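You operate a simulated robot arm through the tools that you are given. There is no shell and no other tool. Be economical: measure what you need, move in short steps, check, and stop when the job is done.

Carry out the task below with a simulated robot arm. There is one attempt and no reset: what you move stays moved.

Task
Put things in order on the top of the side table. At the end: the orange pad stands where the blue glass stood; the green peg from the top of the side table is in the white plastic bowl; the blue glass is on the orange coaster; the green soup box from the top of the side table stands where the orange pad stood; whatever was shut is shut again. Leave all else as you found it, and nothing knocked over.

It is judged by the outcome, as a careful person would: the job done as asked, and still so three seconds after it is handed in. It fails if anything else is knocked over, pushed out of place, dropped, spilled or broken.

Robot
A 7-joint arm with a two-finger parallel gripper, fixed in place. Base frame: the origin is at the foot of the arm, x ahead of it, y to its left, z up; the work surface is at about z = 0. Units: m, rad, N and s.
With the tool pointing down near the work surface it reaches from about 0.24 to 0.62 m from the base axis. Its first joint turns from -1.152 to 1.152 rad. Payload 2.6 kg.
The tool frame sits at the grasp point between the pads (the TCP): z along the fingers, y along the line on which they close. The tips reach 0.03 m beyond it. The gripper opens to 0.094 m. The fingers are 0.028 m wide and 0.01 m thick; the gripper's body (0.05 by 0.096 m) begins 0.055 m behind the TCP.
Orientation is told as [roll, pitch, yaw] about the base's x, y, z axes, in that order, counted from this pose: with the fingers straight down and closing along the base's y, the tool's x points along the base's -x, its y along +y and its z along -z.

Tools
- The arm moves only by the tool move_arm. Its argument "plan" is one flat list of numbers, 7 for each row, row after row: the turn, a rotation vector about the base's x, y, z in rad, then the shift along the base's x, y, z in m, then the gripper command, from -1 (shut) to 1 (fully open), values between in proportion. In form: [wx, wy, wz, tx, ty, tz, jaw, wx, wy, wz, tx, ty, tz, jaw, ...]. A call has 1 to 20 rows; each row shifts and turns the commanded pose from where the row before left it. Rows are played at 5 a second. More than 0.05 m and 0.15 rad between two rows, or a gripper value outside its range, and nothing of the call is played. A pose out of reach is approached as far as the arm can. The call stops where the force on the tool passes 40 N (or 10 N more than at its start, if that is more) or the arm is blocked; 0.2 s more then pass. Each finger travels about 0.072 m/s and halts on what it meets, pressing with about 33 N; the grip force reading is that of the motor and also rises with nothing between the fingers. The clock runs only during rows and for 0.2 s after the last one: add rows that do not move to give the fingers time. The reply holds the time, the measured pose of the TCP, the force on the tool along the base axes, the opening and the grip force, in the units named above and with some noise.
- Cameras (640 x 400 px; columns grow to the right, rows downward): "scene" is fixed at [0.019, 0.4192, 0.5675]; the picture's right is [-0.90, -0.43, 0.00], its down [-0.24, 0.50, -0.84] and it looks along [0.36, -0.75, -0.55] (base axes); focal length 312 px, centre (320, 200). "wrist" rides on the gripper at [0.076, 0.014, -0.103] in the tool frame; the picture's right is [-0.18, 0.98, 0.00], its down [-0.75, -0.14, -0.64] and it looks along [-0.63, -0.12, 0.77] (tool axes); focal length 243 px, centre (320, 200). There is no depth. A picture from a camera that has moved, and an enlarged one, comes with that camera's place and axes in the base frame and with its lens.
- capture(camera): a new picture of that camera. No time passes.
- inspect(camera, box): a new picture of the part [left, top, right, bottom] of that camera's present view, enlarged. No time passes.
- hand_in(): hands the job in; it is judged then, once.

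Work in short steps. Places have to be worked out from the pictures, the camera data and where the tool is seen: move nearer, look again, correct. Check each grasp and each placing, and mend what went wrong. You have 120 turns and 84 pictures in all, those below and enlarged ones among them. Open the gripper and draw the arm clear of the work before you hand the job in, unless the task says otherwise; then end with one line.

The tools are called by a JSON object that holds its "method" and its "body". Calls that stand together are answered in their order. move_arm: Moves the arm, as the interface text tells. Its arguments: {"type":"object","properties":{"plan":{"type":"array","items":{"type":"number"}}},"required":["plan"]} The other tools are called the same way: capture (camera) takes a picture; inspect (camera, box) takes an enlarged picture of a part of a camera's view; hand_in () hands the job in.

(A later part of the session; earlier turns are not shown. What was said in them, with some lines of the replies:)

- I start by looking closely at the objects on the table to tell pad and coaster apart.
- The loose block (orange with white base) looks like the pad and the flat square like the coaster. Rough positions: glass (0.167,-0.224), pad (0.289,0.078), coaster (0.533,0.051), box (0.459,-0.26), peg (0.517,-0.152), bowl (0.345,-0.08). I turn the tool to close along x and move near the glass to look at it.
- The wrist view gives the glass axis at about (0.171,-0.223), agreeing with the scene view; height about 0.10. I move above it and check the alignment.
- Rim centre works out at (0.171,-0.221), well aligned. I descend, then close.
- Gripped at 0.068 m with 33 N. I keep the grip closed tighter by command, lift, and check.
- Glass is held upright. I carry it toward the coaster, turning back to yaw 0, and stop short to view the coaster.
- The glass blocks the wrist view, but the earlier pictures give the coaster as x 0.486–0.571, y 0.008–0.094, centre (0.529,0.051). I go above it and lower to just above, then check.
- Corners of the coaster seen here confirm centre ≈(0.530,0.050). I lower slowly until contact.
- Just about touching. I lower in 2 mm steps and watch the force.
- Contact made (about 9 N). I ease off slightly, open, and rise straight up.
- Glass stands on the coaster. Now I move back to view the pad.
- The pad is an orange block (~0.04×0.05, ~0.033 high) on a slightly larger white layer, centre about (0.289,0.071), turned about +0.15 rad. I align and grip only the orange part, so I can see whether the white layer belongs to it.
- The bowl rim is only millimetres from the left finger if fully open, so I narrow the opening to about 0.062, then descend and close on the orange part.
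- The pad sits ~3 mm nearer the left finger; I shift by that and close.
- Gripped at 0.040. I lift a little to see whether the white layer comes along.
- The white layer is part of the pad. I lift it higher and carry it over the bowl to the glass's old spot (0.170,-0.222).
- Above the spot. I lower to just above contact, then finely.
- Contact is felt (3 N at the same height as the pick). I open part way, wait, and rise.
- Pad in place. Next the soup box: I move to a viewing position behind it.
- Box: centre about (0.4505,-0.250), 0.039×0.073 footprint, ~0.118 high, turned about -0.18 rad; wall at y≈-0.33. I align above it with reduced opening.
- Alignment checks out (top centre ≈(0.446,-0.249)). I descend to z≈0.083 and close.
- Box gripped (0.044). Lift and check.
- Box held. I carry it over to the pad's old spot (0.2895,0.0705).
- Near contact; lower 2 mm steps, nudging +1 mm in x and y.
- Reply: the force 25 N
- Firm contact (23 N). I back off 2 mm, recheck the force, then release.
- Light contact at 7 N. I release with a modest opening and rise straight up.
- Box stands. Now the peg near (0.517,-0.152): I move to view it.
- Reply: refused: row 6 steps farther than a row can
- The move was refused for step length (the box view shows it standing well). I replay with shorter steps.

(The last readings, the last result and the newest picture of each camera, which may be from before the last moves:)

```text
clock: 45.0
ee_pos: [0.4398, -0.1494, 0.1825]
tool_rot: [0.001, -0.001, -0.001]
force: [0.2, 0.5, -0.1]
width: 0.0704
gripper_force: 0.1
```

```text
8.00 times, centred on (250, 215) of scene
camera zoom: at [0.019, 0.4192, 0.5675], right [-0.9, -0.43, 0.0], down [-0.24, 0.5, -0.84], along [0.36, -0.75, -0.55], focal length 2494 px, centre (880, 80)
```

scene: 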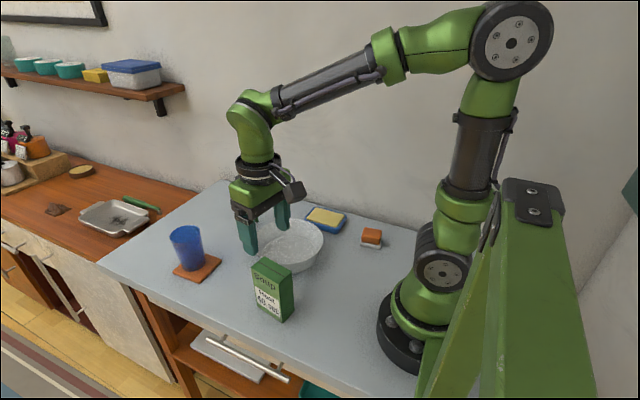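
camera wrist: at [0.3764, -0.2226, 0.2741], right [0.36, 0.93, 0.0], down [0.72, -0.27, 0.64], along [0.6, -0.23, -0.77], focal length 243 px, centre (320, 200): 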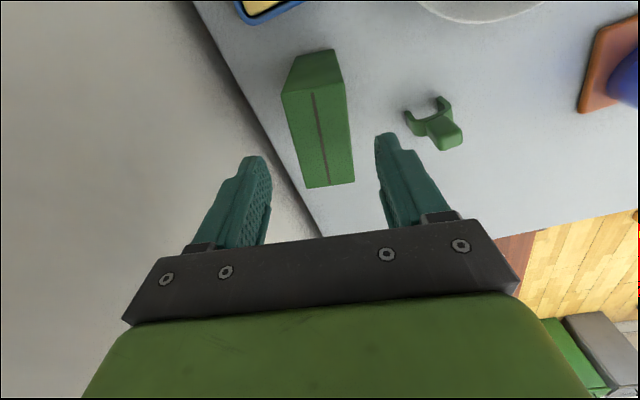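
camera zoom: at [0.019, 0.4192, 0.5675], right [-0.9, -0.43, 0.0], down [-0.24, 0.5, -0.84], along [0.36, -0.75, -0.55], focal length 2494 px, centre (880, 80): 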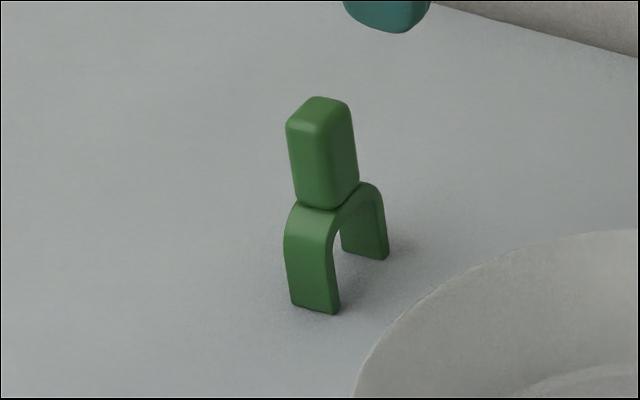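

Peg: stands on two legs spread along y, with a head block about 0.018 wide, top at z≈0.067, centre ≈(0.512,-0.150), yaw ≈+0.1. I line up above it.

{"method": "move_arm", "body": {"plan": [0, 0, 0.05, 0.036, 0, -0.03, 0.2, 0, 0, 0.05, 0.036, 0, -0.03, 0.2, 0, 0, 0, 0, 0, 0, 0.2]}}

{"method": "inspect", "body": {"camera": "wrist", "box": [220, 60, 420, 220]}}

{"method": "inspect", "body": {"camera": "scene", "box": [200, 150, 300, 240]}}

```text
clock: 45.8
ee_pos: [0.5115, -0.1471, 0.1209]
tool_rot: [-0.003, 0.001, 0.101]
force: [0.0, -0.3, 0.2]
width: 0.0567
gripper_force: 0.1
```

```text
2.50 times, centred on (320, 140) of wrist
camera zoom: at [0.4344, -0.1402, 0.2256], right [0.08, 1.0, 0.0], down [0.76, -0.06, 0.64], along [0.64, -0.05, -0.77], focal length 606 px, centre (320, 350)
```

zoom: 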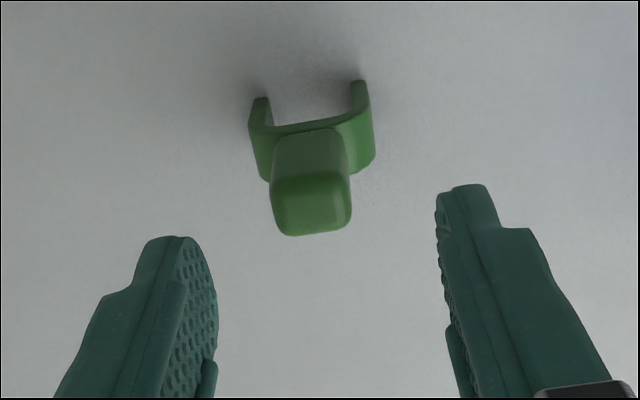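

```text
4.44 times, centred on (250, 195) of scene
camera zoom: at [0.019, 0.4192, 0.5675], right [-0.9, -0.43, 0.0], down [-0.24, 0.5, -0.84], along [0.36, -0.75, -0.55], focal length 1386 px, centre (631, 222)
```

zoom: 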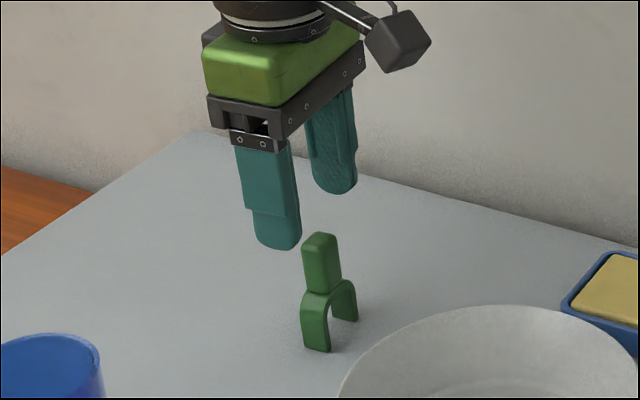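

Head centre ≈(0.513,-0.149). I lower to z≈0.070 (tips clear of the leg shoulders) and close.

{"method": "move_arm", "body": {"plan": [0, 0, 0, 0.001, -0.0015, -0.025, 0.2, 0, 0, 0, 0, 0, -0.026, 0.2, 0, 0, 0, 0, 0, 0, 0.2, 0, 0, 0, 0, 0, 0, -0.2, 0, 0, 0, 0, 0, 0, -0.6, 0, 0, 0, 0, 0, 0, -0.9, 0, 0, 0, 0, 0, 0, -0.9]}}

{"method": "inspect", "body": {"camera": "scene", "box": [200, 150, 300, 240]}}

```text
clock: 47.4
ee_pos: [0.5122, -0.1482, 0.0715]
tool_rot: [0.001, 0.0, 0.1]
force: [-0.6, 0.6, -0.1]
width: 0.0219
gripper_force: 32.8
```

```text
4.44 times, centred on (250, 195) of scene
camera zoom: at [0.019, 0.4192, 0.5675], right [-0.9, -0.43, 0.0], down [-0.24, 0.5, -0.84], along [0.36, -0.75, -0.55], focal length 1386 px, centre (631, 222)
```

zoom: 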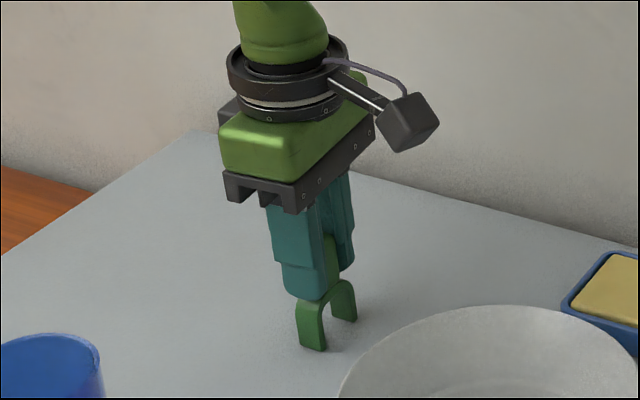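

Gripped at 0.022. Lift and carry to above the bowl.

{"method": "move_arm", "body": {"plan": [0, 0, 0, 0, 0, 0.02, -0.9, 0, 0, 0, 0, 0, 0.035, -0.9, 0, 0, 0, 0, 0, 0.035, -0.9, 0, 0, 0, 0, 0, 0.035, -0.9, 0, 0, 0, -0.0354, 0.0168, 0, -0.9, 0, 0, 0, -0.0354, 0.0168, 0, -0.9, 0, 0, 0, -0.0354, 0.0168, 0, -0.9, 0, 0, 0, -0.0354, 0.0168, 0, -0.9, 0, 0, 0, -0.0354, 0.0168, 0, -0.9, 0, 0, 0, 0, 0, 0, -0.9]}}

{"method": "capture", "body": {"camera": "wrist"}}

{"method": "capture", "body": {"camera": "scene"}}

```text
clock: 49.6
ee_pos: [0.3367, -0.0679, 0.1962]
tool_rot: [0.002, 0.001, 0.099]
force: [0.2, -0.4, -0.6]
width: 0.0218
gripper_force: 33.2
```

```text
39 pictures are left
camera wrist: at [0.2587, -0.0598, 0.2995], right [0.08, 1.0, 0.0], down [0.76, -0.06, 0.64], along [0.64, -0.05, -0.77], focal length 243 px, centre (320, 200)
```

wrist: 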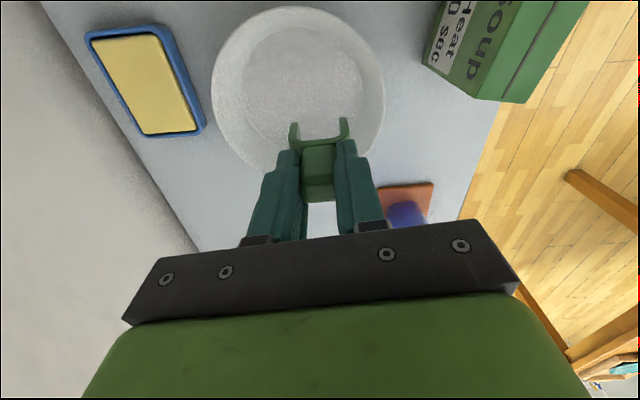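

```text
38 pictures are left
```

scene: 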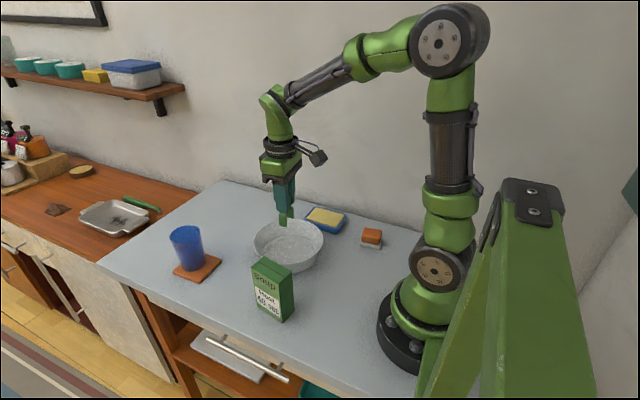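

The bowl centre works out to ≈(0.336,-0.084). I shift there and lower the peg to just above the bowl floor.

{"method": "move_arm", "body": {"plan": [0, 0, 0, 0, -0.016, 0, -0.9, 0, 0, 0, 0, 0, -0.035, -0.9, 0, 0, 0, 0, 0, -0.035, -0.9, 0, 0, 0, 0, 0, -0.03, -0.9, 0, 0, 0, 0, 0, -0.008, -0.9, 0, 0, 0, 0, 0, 0, -0.9]}}

{"method": "inspect", "body": {"camera": "scene", "box": [230, 170, 350, 290]}}

{"method": "capture", "body": {"camera": "wrist"}}

```text
clock: 51.0
ee_pos: [0.337, -0.0832, 0.0891]
tool_rot: [0.0, -0.001, 0.101]
force: [0.0, 1.8, -0.7]
width: 0.0212
gripper_force: 33.5
```

```text
3.33 times, centred on (290, 230) of scene
camera zoom: at [0.019, 0.4192, 0.5675], right [-0.9, -0.43, 0.0], down [-0.24, 0.5, -0.84], along [0.36, -0.75, -0.55], focal length 1039 px, centre (420, 100)
```

zoom: 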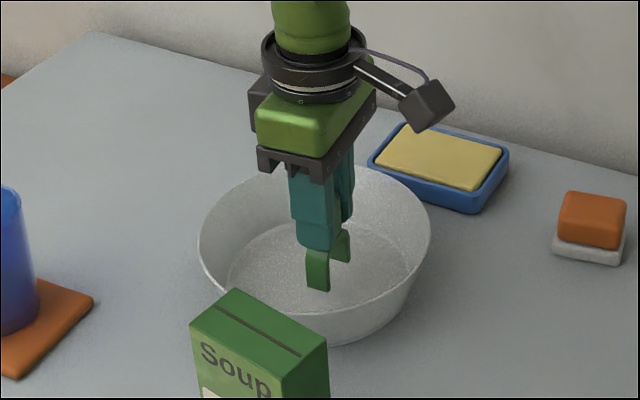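

```text
36 pictures are left
camera wrist: at [0.2589, -0.076, 0.1917], right [0.09, 1.0, 0.0], down [0.76, -0.07, 0.64], along [0.64, -0.05, -0.77], focal length 243 px, centre (320, 200)
```

wrist: 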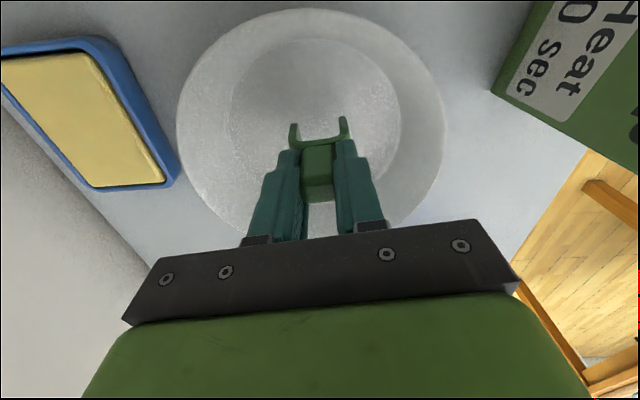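

Well centred in the bowl. I lower in small steps until contact.

{"method": "move_arm", "body": {"plan": [0, 0, 0, 0, 0, -0.004, -0.9, 0, 0, 0, 0, 0, -0.003, -0.9, 0, 0, 0, 0, 0, -0.002, -0.9, 0, 0, 0, 0, 0, 0, -0.9]}}

```text
clock: 52.0
ee_pos: [0.3352, -0.0828, 0.0792]
tool_rot: [0.001, 0.0, 0.1]
force: [0.4, -0.1, -0.9]
width: 0.0207
gripper_force: 33.2
```

{"method": "move_arm", "body": {"plan": [0, 0, 0, 0, 0, -0.002, -0.9, 0, 0, 0, 0, 0, 0, -0.9]}}

{"method": "inspect", "body": {"camera": "scene", "box": [250, 200, 330, 270]}}

```text
clock: 52.6
ee_pos: [0.3355, -0.082, 0.0779]
tool_rot: [0.001, 0.0, 0.099]
force: [0.6, -0.5, 0.2]
width: 0.0204
gripper_force: 33.2
```

```text
5.71 times, centred on (290, 235) of scene
camera zoom: at [0.019, 0.4192, 0.5675], right [-0.9, -0.43, 0.0], down [-0.24, 0.5, -0.84], along [0.36, -0.75, -0.55], focal length 1781 px, centre (491, 0)
```

zoom: 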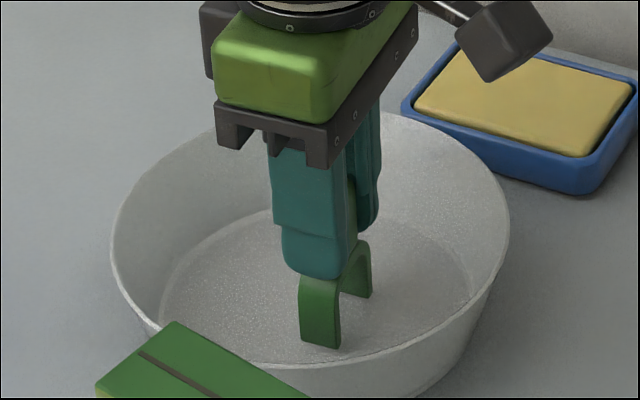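

{"method": "move_arm", "body": {"plan": [0, 0, 0, 0, 0, -0.002, -0.9, 0, 0, 0, 0, 0, 0, -0.9]}}

```text
clock: 53.2
ee_pos: [0.3356, -0.0834, 0.0755]
tool_rot: [0.0, 0.001, 0.1]
force: [0.9, -0.4, 0.6]
width: 0.0208
gripper_force: 32.6
```

{"method": "move_arm", "body": {"plan": [0, 0, 0, 0, 0, -0.002, -0.9, 0, 0, 0, 0, 0, 0, -0.9]}}

```text
clock: 53.8
ee_pos: [0.3353, -0.0827, 0.0749]
tool_rot: [0.002, -0.002, 0.099]
force: [-5.5, -0.2, 23.7]
width: 0.0205
gripper_force: 32.9
```

Contact with the bowl floor. I back off 1.5 mm, then open gently and rise.

{"method": "move_arm", "body": {"plan": [0, 0, 0, 0, 0, 0.0015, -0.9, 0, 0, 0, 0, 0, 0, -0.3, 0, 0, 0, 0, 0, 0, -0.1, 0, 0, 0, 0, 0, 0, -0.1, 0, 0, 0, 0, 0, 0.02, -0.1, 0, 0, 0, 0, 0, 0.04, -0.1, 0, 0, 0, 0, 0, 0.04, -0.1, 0, 0, 0, 0, 0, 0.04, -0.1, 0, 0, 0, 0, 0, 0, 0]}}

{"method": "capture", "body": {"camera": "scene"}}

{"method": "capture", "body": {"camera": "wrist"}}

```text
clock: 55.8
ee_pos: [0.3359, -0.0831, 0.2164]
tool_rot: [0.001, 0.002, 0.101]
force: [-0.6, 0.3, -0.1]
width: 0.0472
gripper_force: 0.2
```

```text
34 pictures are left
```

scene: 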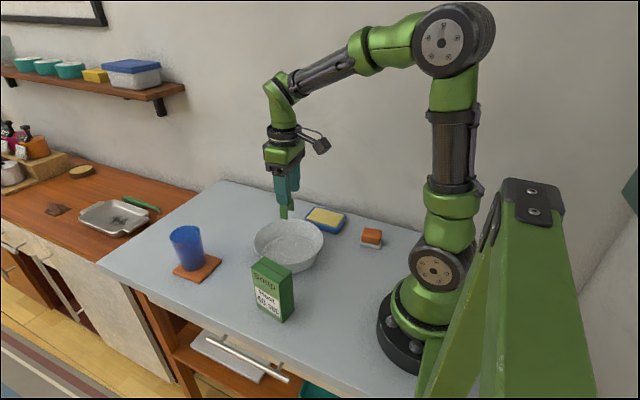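

```text
33 pictures are left
camera wrist: at [0.2589, -0.075, 0.3185], right [0.08, 1.0, 0.0], down [0.76, -0.06, 0.64], along [0.64, -0.05, -0.77], focal length 243 px, centre (320, 200)
```

wrist: 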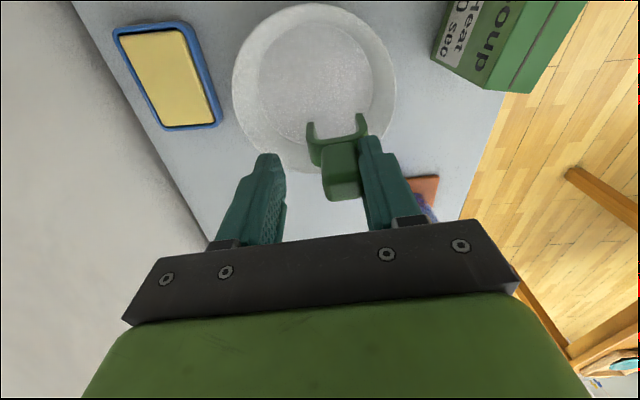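

The peg seems to have come up again, hanging on one finger. I look closely before moving.

{"method": "inspect", "body": {"camera": "scene", "box": [245, 130, 325, 230]}}

{"method": "inspect", "body": {"camera": "wrist", "box": [270, 90, 430, 240]}}

```text
4.00 times, centred on (285, 180) of scene
camera zoom: at [0.019, 0.4192, 0.5675], right [-0.9, -0.43, 0.0], down [-0.24, 0.5, -0.84], along [0.36, -0.75, -0.55], focal length 1247 px, centre (460, 280)
```

zoom: 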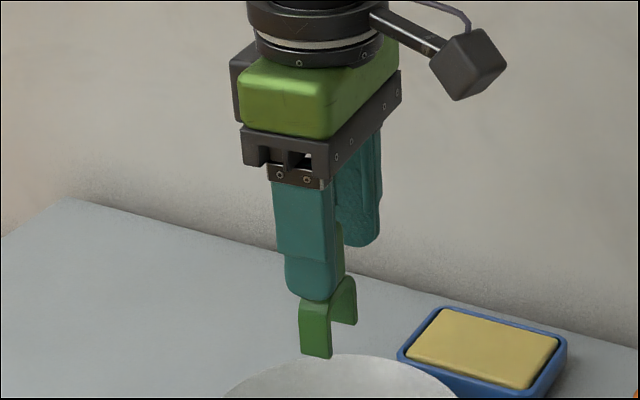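

```text
2.67 times, centred on (350, 165) of wrist
camera zoom: at [0.2589, -0.075, 0.3185], right [0.08, 1.0, 0.0], down [0.76, -0.06, 0.64], along [0.64, -0.05, -0.77], focal length 647 px, centre (240, 293)
```

zoom: 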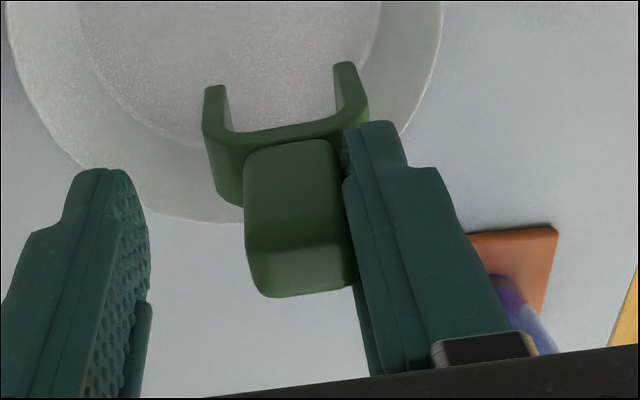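

The peg clings to the +y finger. I shift so it stays central and lower it back to just above the bowl floor before trying to free it.

{"method": "move_arm", "body": {"plan": [0, 0, 0, 0, -0.01, 0, 0, 0, 0, 0, 0, 0, -0.04, 0, 0, 0, 0, 0, 0, -0.04, 0, 0, 0, 0, 0, 0, -0.04, 0, 0, 0, 0, 0, 0, -0.016, 0, 0, 0, 0, 0, 0, -0.003, 0, 0, 0, 0, 0, 0, 0, 0]}}

{"method": "inspect", "body": {"camera": "scene", "box": [245, 190, 325, 270]}}

```text
clock: 57.4
ee_pos: [0.3362, -0.0924, 0.0744]
tool_rot: [0.001, 0.002, 0.1]
force: [0.1, 0.6, 0.3]
width: 0.047
gripper_force: 0.1
```

```text
5.00 times, centred on (285, 230) of scene
camera zoom: at [0.019, 0.4192, 0.5675], right [-0.9, -0.43, 0.0], down [-0.24, 0.5, -0.84], along [0.36, -0.75, -0.55], focal length 1559 px, centre (495, 50)
```

zoom: 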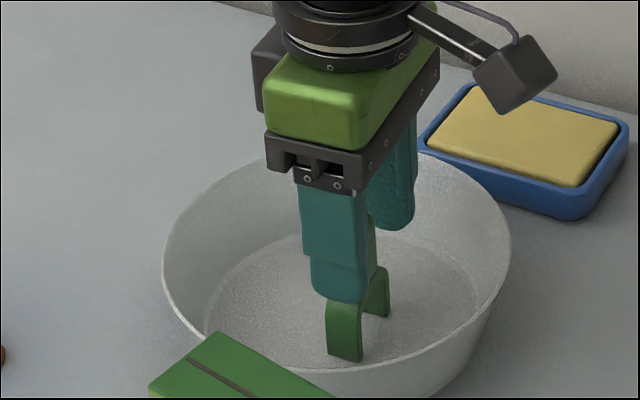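

Back near the floor. I press lightly to contact so friction helps, then open fully to pull the finger off.

{"method": "move_arm", "body": {"plan": [0, 0, 0, 0, 0, -0.001, 0, 0, 0, 0, 0, 0, -0.001, 0, 0, 0, 0, 0, 0, 0, 0]}}

```text
clock: 58.2
ee_pos: [0.3367, -0.0936, 0.0744]
tool_rot: [0.0, -0.003, 0.1]
force: [-0.1, -0.5, 6.7]
width: 0.0468
gripper_force: 0.3
```

{"method": "move_arm", "body": {"plan": [0, 0, 0, 0, 0, 0, 1, 0, 0, 0, 0, 0, 0, 1, 0, 0, 0, 0, 0, 0, 1]}}

{"method": "inspect", "body": {"camera": "scene", "box": [245, 190, 325, 270]}}

{"method": "inspect", "body": {"camera": "wrist", "box": [180, 60, 460, 240]}}

```text
clock: 59.0
ee_pos: [0.3347, -0.0931, 0.0735]
tool_rot: [0.0, -0.001, 0.098]
force: [-0.1, -2.6, 4.4]
width: 0.093
gripper_force: 0.0
```

```text
5.00 times, centred on (285, 230) of scene
camera zoom: at [0.019, 0.4192, 0.5675], right [-0.9, -0.43, 0.0], down [-0.24, 0.5, -0.84], along [0.36, -0.75, -0.55], focal length 1559 px, centre (495, 50)
```

zoom: 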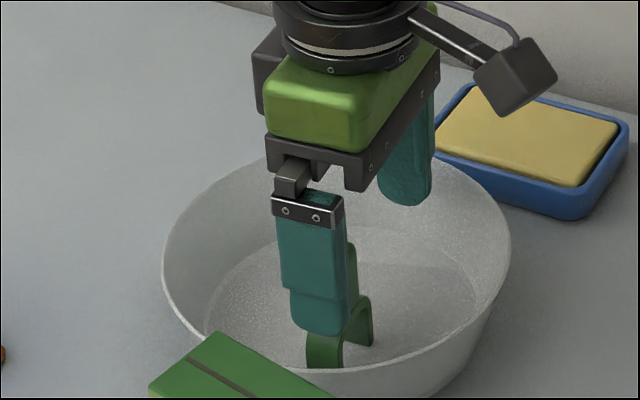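

```text
2.22 times, centred on (320, 150) of wrist
camera zoom: at [0.2582, -0.0854, 0.177], right [0.08, 1.0, 0.0], down [0.76, -0.07, 0.64], along [0.64, -0.05, -0.77], focal length 539 px, centre (320, 311)
```

zoom: 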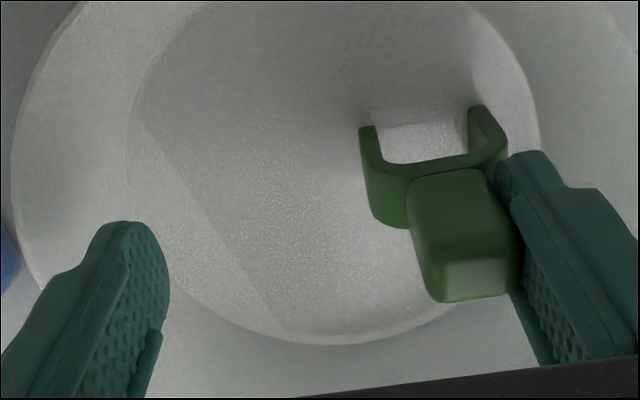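

Still clinging even fully open. I wait a couple of seconds, then raise only 1 cm to see if it lets go.

{"method": "move_arm", "body": {"plan": [0, 0, 0, 0, 0.0, 0.001, 1, 0, 0, 0, 0, 0, 0, 1, 0, 0, 0, 0, 0, 0, 1, 0, 0, 0, 0, 0, 0, 1, 0, 0, 0, 0, 0, 0, 1, 0, 0, 0, 0, 0, 0, 1, 0, 0, 0, 0, 0, 0, 1, 0, 0, 0, 0, 0, 0, 1, 0, 0, 0, 0, 0, 0, 1, 0, 0, 0, 0, 0, 0, 1, 0, 0, 0, 0, 0, 0.01, 1, 0, 0, 0, 0, 0, 0, 1]}}

{"method": "inspect", "body": {"camera": "wrist", "box": [180, 60, 460, 240]}}

{"method": "inspect", "body": {"camera": "scene", "box": [245, 190, 325, 270]}}

```text
clock: 61.6
ee_pos: [0.3369, -0.0931, 0.0848]
tool_rot: [-0.001, 0.001, 0.1]
force: [0.6, -0.2, 0.2]
width: 0.0939
gripper_force: 0.2
```

```text
2.22 times, centred on (320, 150) of wrist
camera zoom: at [0.2581, -0.0856, 0.1883], right [0.08, 1.0, 0.0], down [0.76, -0.06, 0.64], along [0.64, -0.05, -0.77], focal length 539 px, centre (320, 311)
```

zoom: 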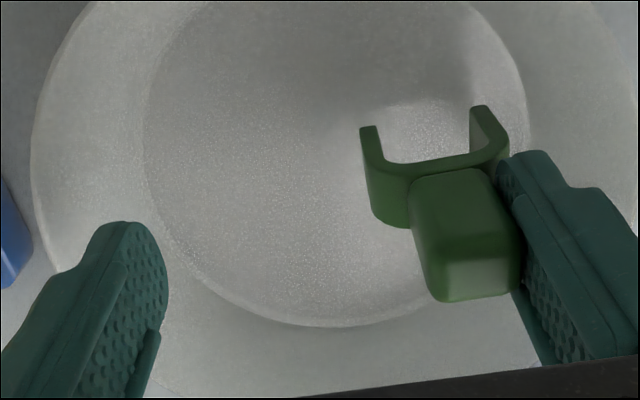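

```text
5.00 times, centred on (285, 230) of scene
camera zoom: at [0.019, 0.4192, 0.5675], right [-0.9, -0.43, 0.0], down [-0.24, 0.5, -0.84], along [0.36, -0.75, -0.55], focal length 1559 px, centre (495, 50)
```

zoom: 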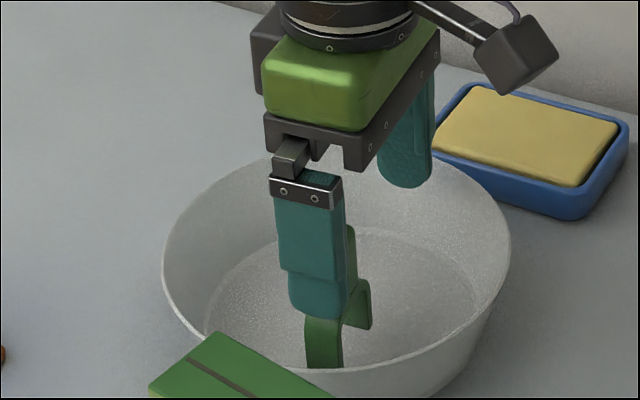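

Still stuck. I bring the peg back to the bowl's middle, feet a few mm above the floor, and try a brisk sideways shake within the bowl.

{"method": "move_arm", "body": {"plan": [0, 0, 0, 0, -0.004, -0.004, 0, 0, 0, 0, 0, 0, 0, 0, 0, 0, 0, 0, 0, 0, 0, 0, 0, 0, 0, 0.015, 0, 0, 0, 0, 0, 0, -0.03, 0, 0, 0, 0, 0, 0, 0.03, 0, 0, 0, 0, 0, 0, -0.03, 0, 0, 0, 0, 0, 0, 0.03, 0, 0, 0, 0, 0, 0, -0.03, 0, 0, 0, 0, 0, 0, 0.03, 0, 0, 0, 0, 0, 0, -0.03, 0, 0, 0, 0, 0, 0, 0.015, 0, 0, 0, 0, 0, 0, 0, 0, 0]}}

{"method": "inspect", "body": {"camera": "wrist", "box": [180, 60, 460, 240]}}

```text
clock: 64.4
ee_pos: [0.3358, -0.0969, 0.0811]
tool_rot: [0.001, 0.001, 0.102]
force: [-0.3, -0.4, 0.1]
width: 0.0471
gripper_force: 0.0
```

```text
2.22 times, centred on (320, 150) of wrist
camera zoom: at [0.2589, -0.0895, 0.184], right [0.08, 1.0, 0.0], down [0.76, -0.06, 0.64], along [0.64, -0.05, -0.77], focal length 539 px, centre (320, 311)
```

zoom: 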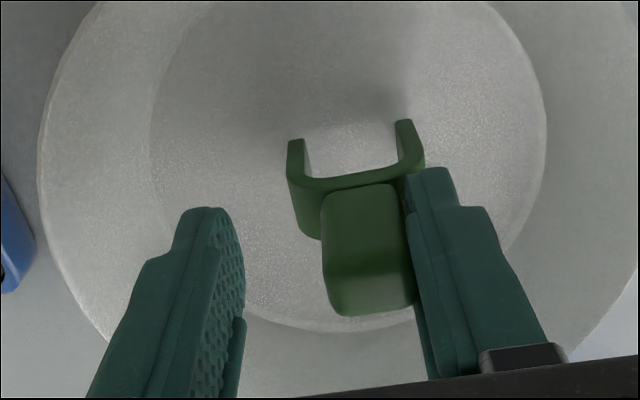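

Shaking did not free it. I try re-gripping, pressing it onto the bowl floor, and opening wide while it is pressed so that floor friction holds it.

{"method": "move_arm", "body": {"plan": [0, 0, 0, 0, 0.01, 0, -0.5, 0, 0, 0, 0, 0, 0, -0.9, 0, 0, 0, 0, 0, 0, -0.9, 0, 0, 0, 0, 0, -0.004, -0.9, 0, 0, 0, 0, 0, -0.002, -0.9, 0, 0, 0, 0, 0, 0, -0.9]}}

```text
clock: 65.8
ee_pos: [0.3352, -0.0877, 0.0747]
tool_rot: [0.0, 0.001, 0.101]
force: [-1.1, 0.0, 0.3]
width: 0.0203
gripper_force: 33.0
```

{"method": "move_arm", "body": {"plan": [0, 0, 0, 0, 0, -0.002, -0.9, 0, 0, 0, 0, 0, -0.001, -0.9, 0, 0, 0, 0, 0, 0, -0.9]}}

```text
clock: 66.6
ee_pos: [0.3365, -0.0866, 0.0722]
tool_rot: [0.0, -0.002, 0.101]
force: [-9.4, 2.9, 37.3]
width: 0.0206
gripper_force: 33.0
```

Pressing at 37 N is more than needed; I ease 1 mm and open wide while still pressed.

{"method": "move_arm", "body": {"plan": [0, 0, 0, 0, 0, 0.001, -0.9, 0, 0, 0, 0, 0, 0, -0.6, 0, 0, 0, 0, 0, 0, -0.1, 0, 0, 0, 0, 0, 0, 0.3, 0, 0, 0, 0, 0, 0, 0.3]}}

{"method": "inspect", "body": {"camera": "wrist", "box": [180, 60, 460, 240]}}

```text
clock: 67.8
ee_pos: [0.3345, -0.0864, 0.0713]
tool_rot: [0.002, 0.002, 0.1]
force: [-1.5, 0.4, -0.6]
width: 0.0611
gripper_force: 0.1
```

```text
2.22 times, centred on (320, 150) of wrist
camera zoom: at [0.2578, -0.0793, 0.1758], right [0.08, 1.0, 0.0], down [0.77, -0.07, 0.64], along [0.64, -0.05, -0.77], focal length 539 px, centre (320, 311)
```

zoom: 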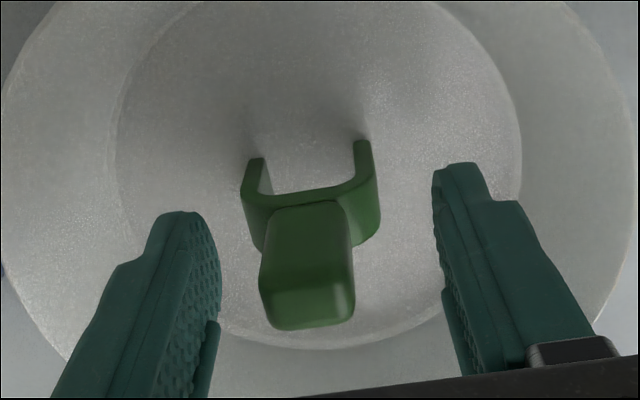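

It worked: the peg stands free in the bowl, between the open fingers. I rise straight up and check.

{"method": "move_arm", "body": {"plan": [0, 0, 0, 0, 0, 0.01, 0.3, 0, 0, 0, 0, 0, 0.03, 0.3, 0, 0, 0, 0, 0, 0.04, 0.3, 0, 0, 0, 0, 0, 0.04, 0.3, 0, 0, 0, 0, 0, 0.04, 0.3, 0, 0, 0, 0, 0, 0, 0.3]}}

{"method": "capture", "body": {"camera": "wrist"}}

{"method": "capture", "body": {"camera": "scene"}}

```text
clock: 69.2
ee_pos: [0.3364, -0.0879, 0.2335]
tool_rot: [-0.001, 0.0, 0.1]
force: [0.5, 0.3, -0.3]
width: 0.0611
gripper_force: 0.1
```

```text
23 pictures are left
camera wrist: at [0.2594, -0.0799, 0.3363], right [0.08, 1.0, 0.0], down [0.76, -0.06, 0.64], along [0.64, -0.05, -0.77], focal length 243 px, centre (320, 200)
```

wrist: 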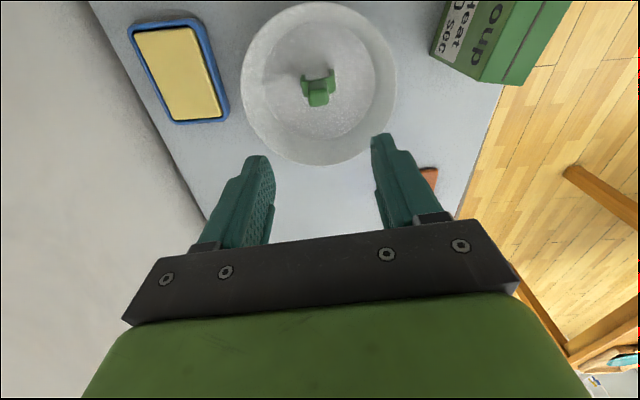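

```text
22 pictures are left
```

scene: 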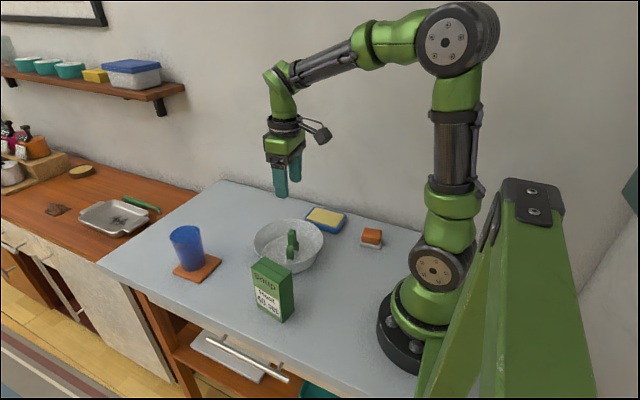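

All items are in place and the peg stands free in the bowl. I draw the arm up and clear with the gripper open, and take a last look.

{"method": "move_arm", "body": {"plan": [0, 0, 0, -0.008, -0.02, 0.03, 0.6, 0, 0, 0, -0.008, -0.02, 0.03, 1, 0, 0, 0, -0.008, -0.025, 0.03, 1, 0, 0, 0, -0.008, -0.025, 0.03, 1, 0, 0, -0.1, -0.008, -0.025, 0.025, 1, 0, 0, 0, 0, 0, 0, 1]}}

{"method": "inspect", "body": {"camera": "scene", "box": [160, 160, 420, 330]}}

```text
clock: 70.6
ee_pos: [0.2979, -0.2036, 0.3794]
tool_rot: [-0.001, 0.001, -0.001]
force: [0.9, -0.2, 0.1]
width: 0.0942
gripper_force: 0.0
```

```text
2.35 times, centred on (290, 245) of scene
camera zoom: at [0.019, 0.4192, 0.5675], right [-0.9, -0.43, 0.0], down [-0.24, 0.5, -0.84], along [0.36, -0.75, -0.55], focal length 734 px, centre (391, 94)
```

zoom: 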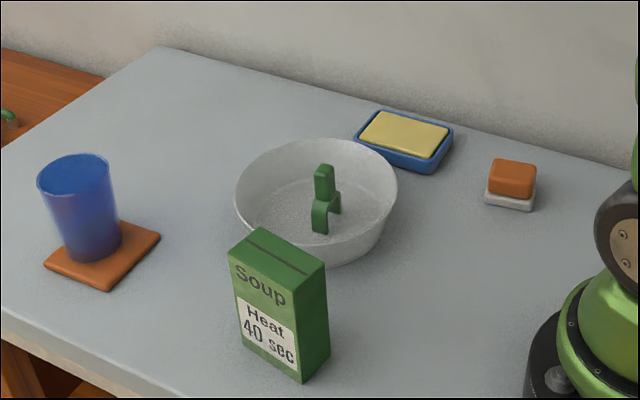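

The final view shows every item where it should be, with bowl, sponge dish and coaster unmoved. I hand in.

{"method": "hand_in", "body": {}}

```text
The job is handed in.
```

I finished the tidy-up and handed it in. The blue glass is on the orange coaster, and the orange pad stands where the glass was. The soup box stands where the pad was, and the green peg stands in the white bowl. I opened nothing, so there was nothing to shut, and nothing was knocked over.
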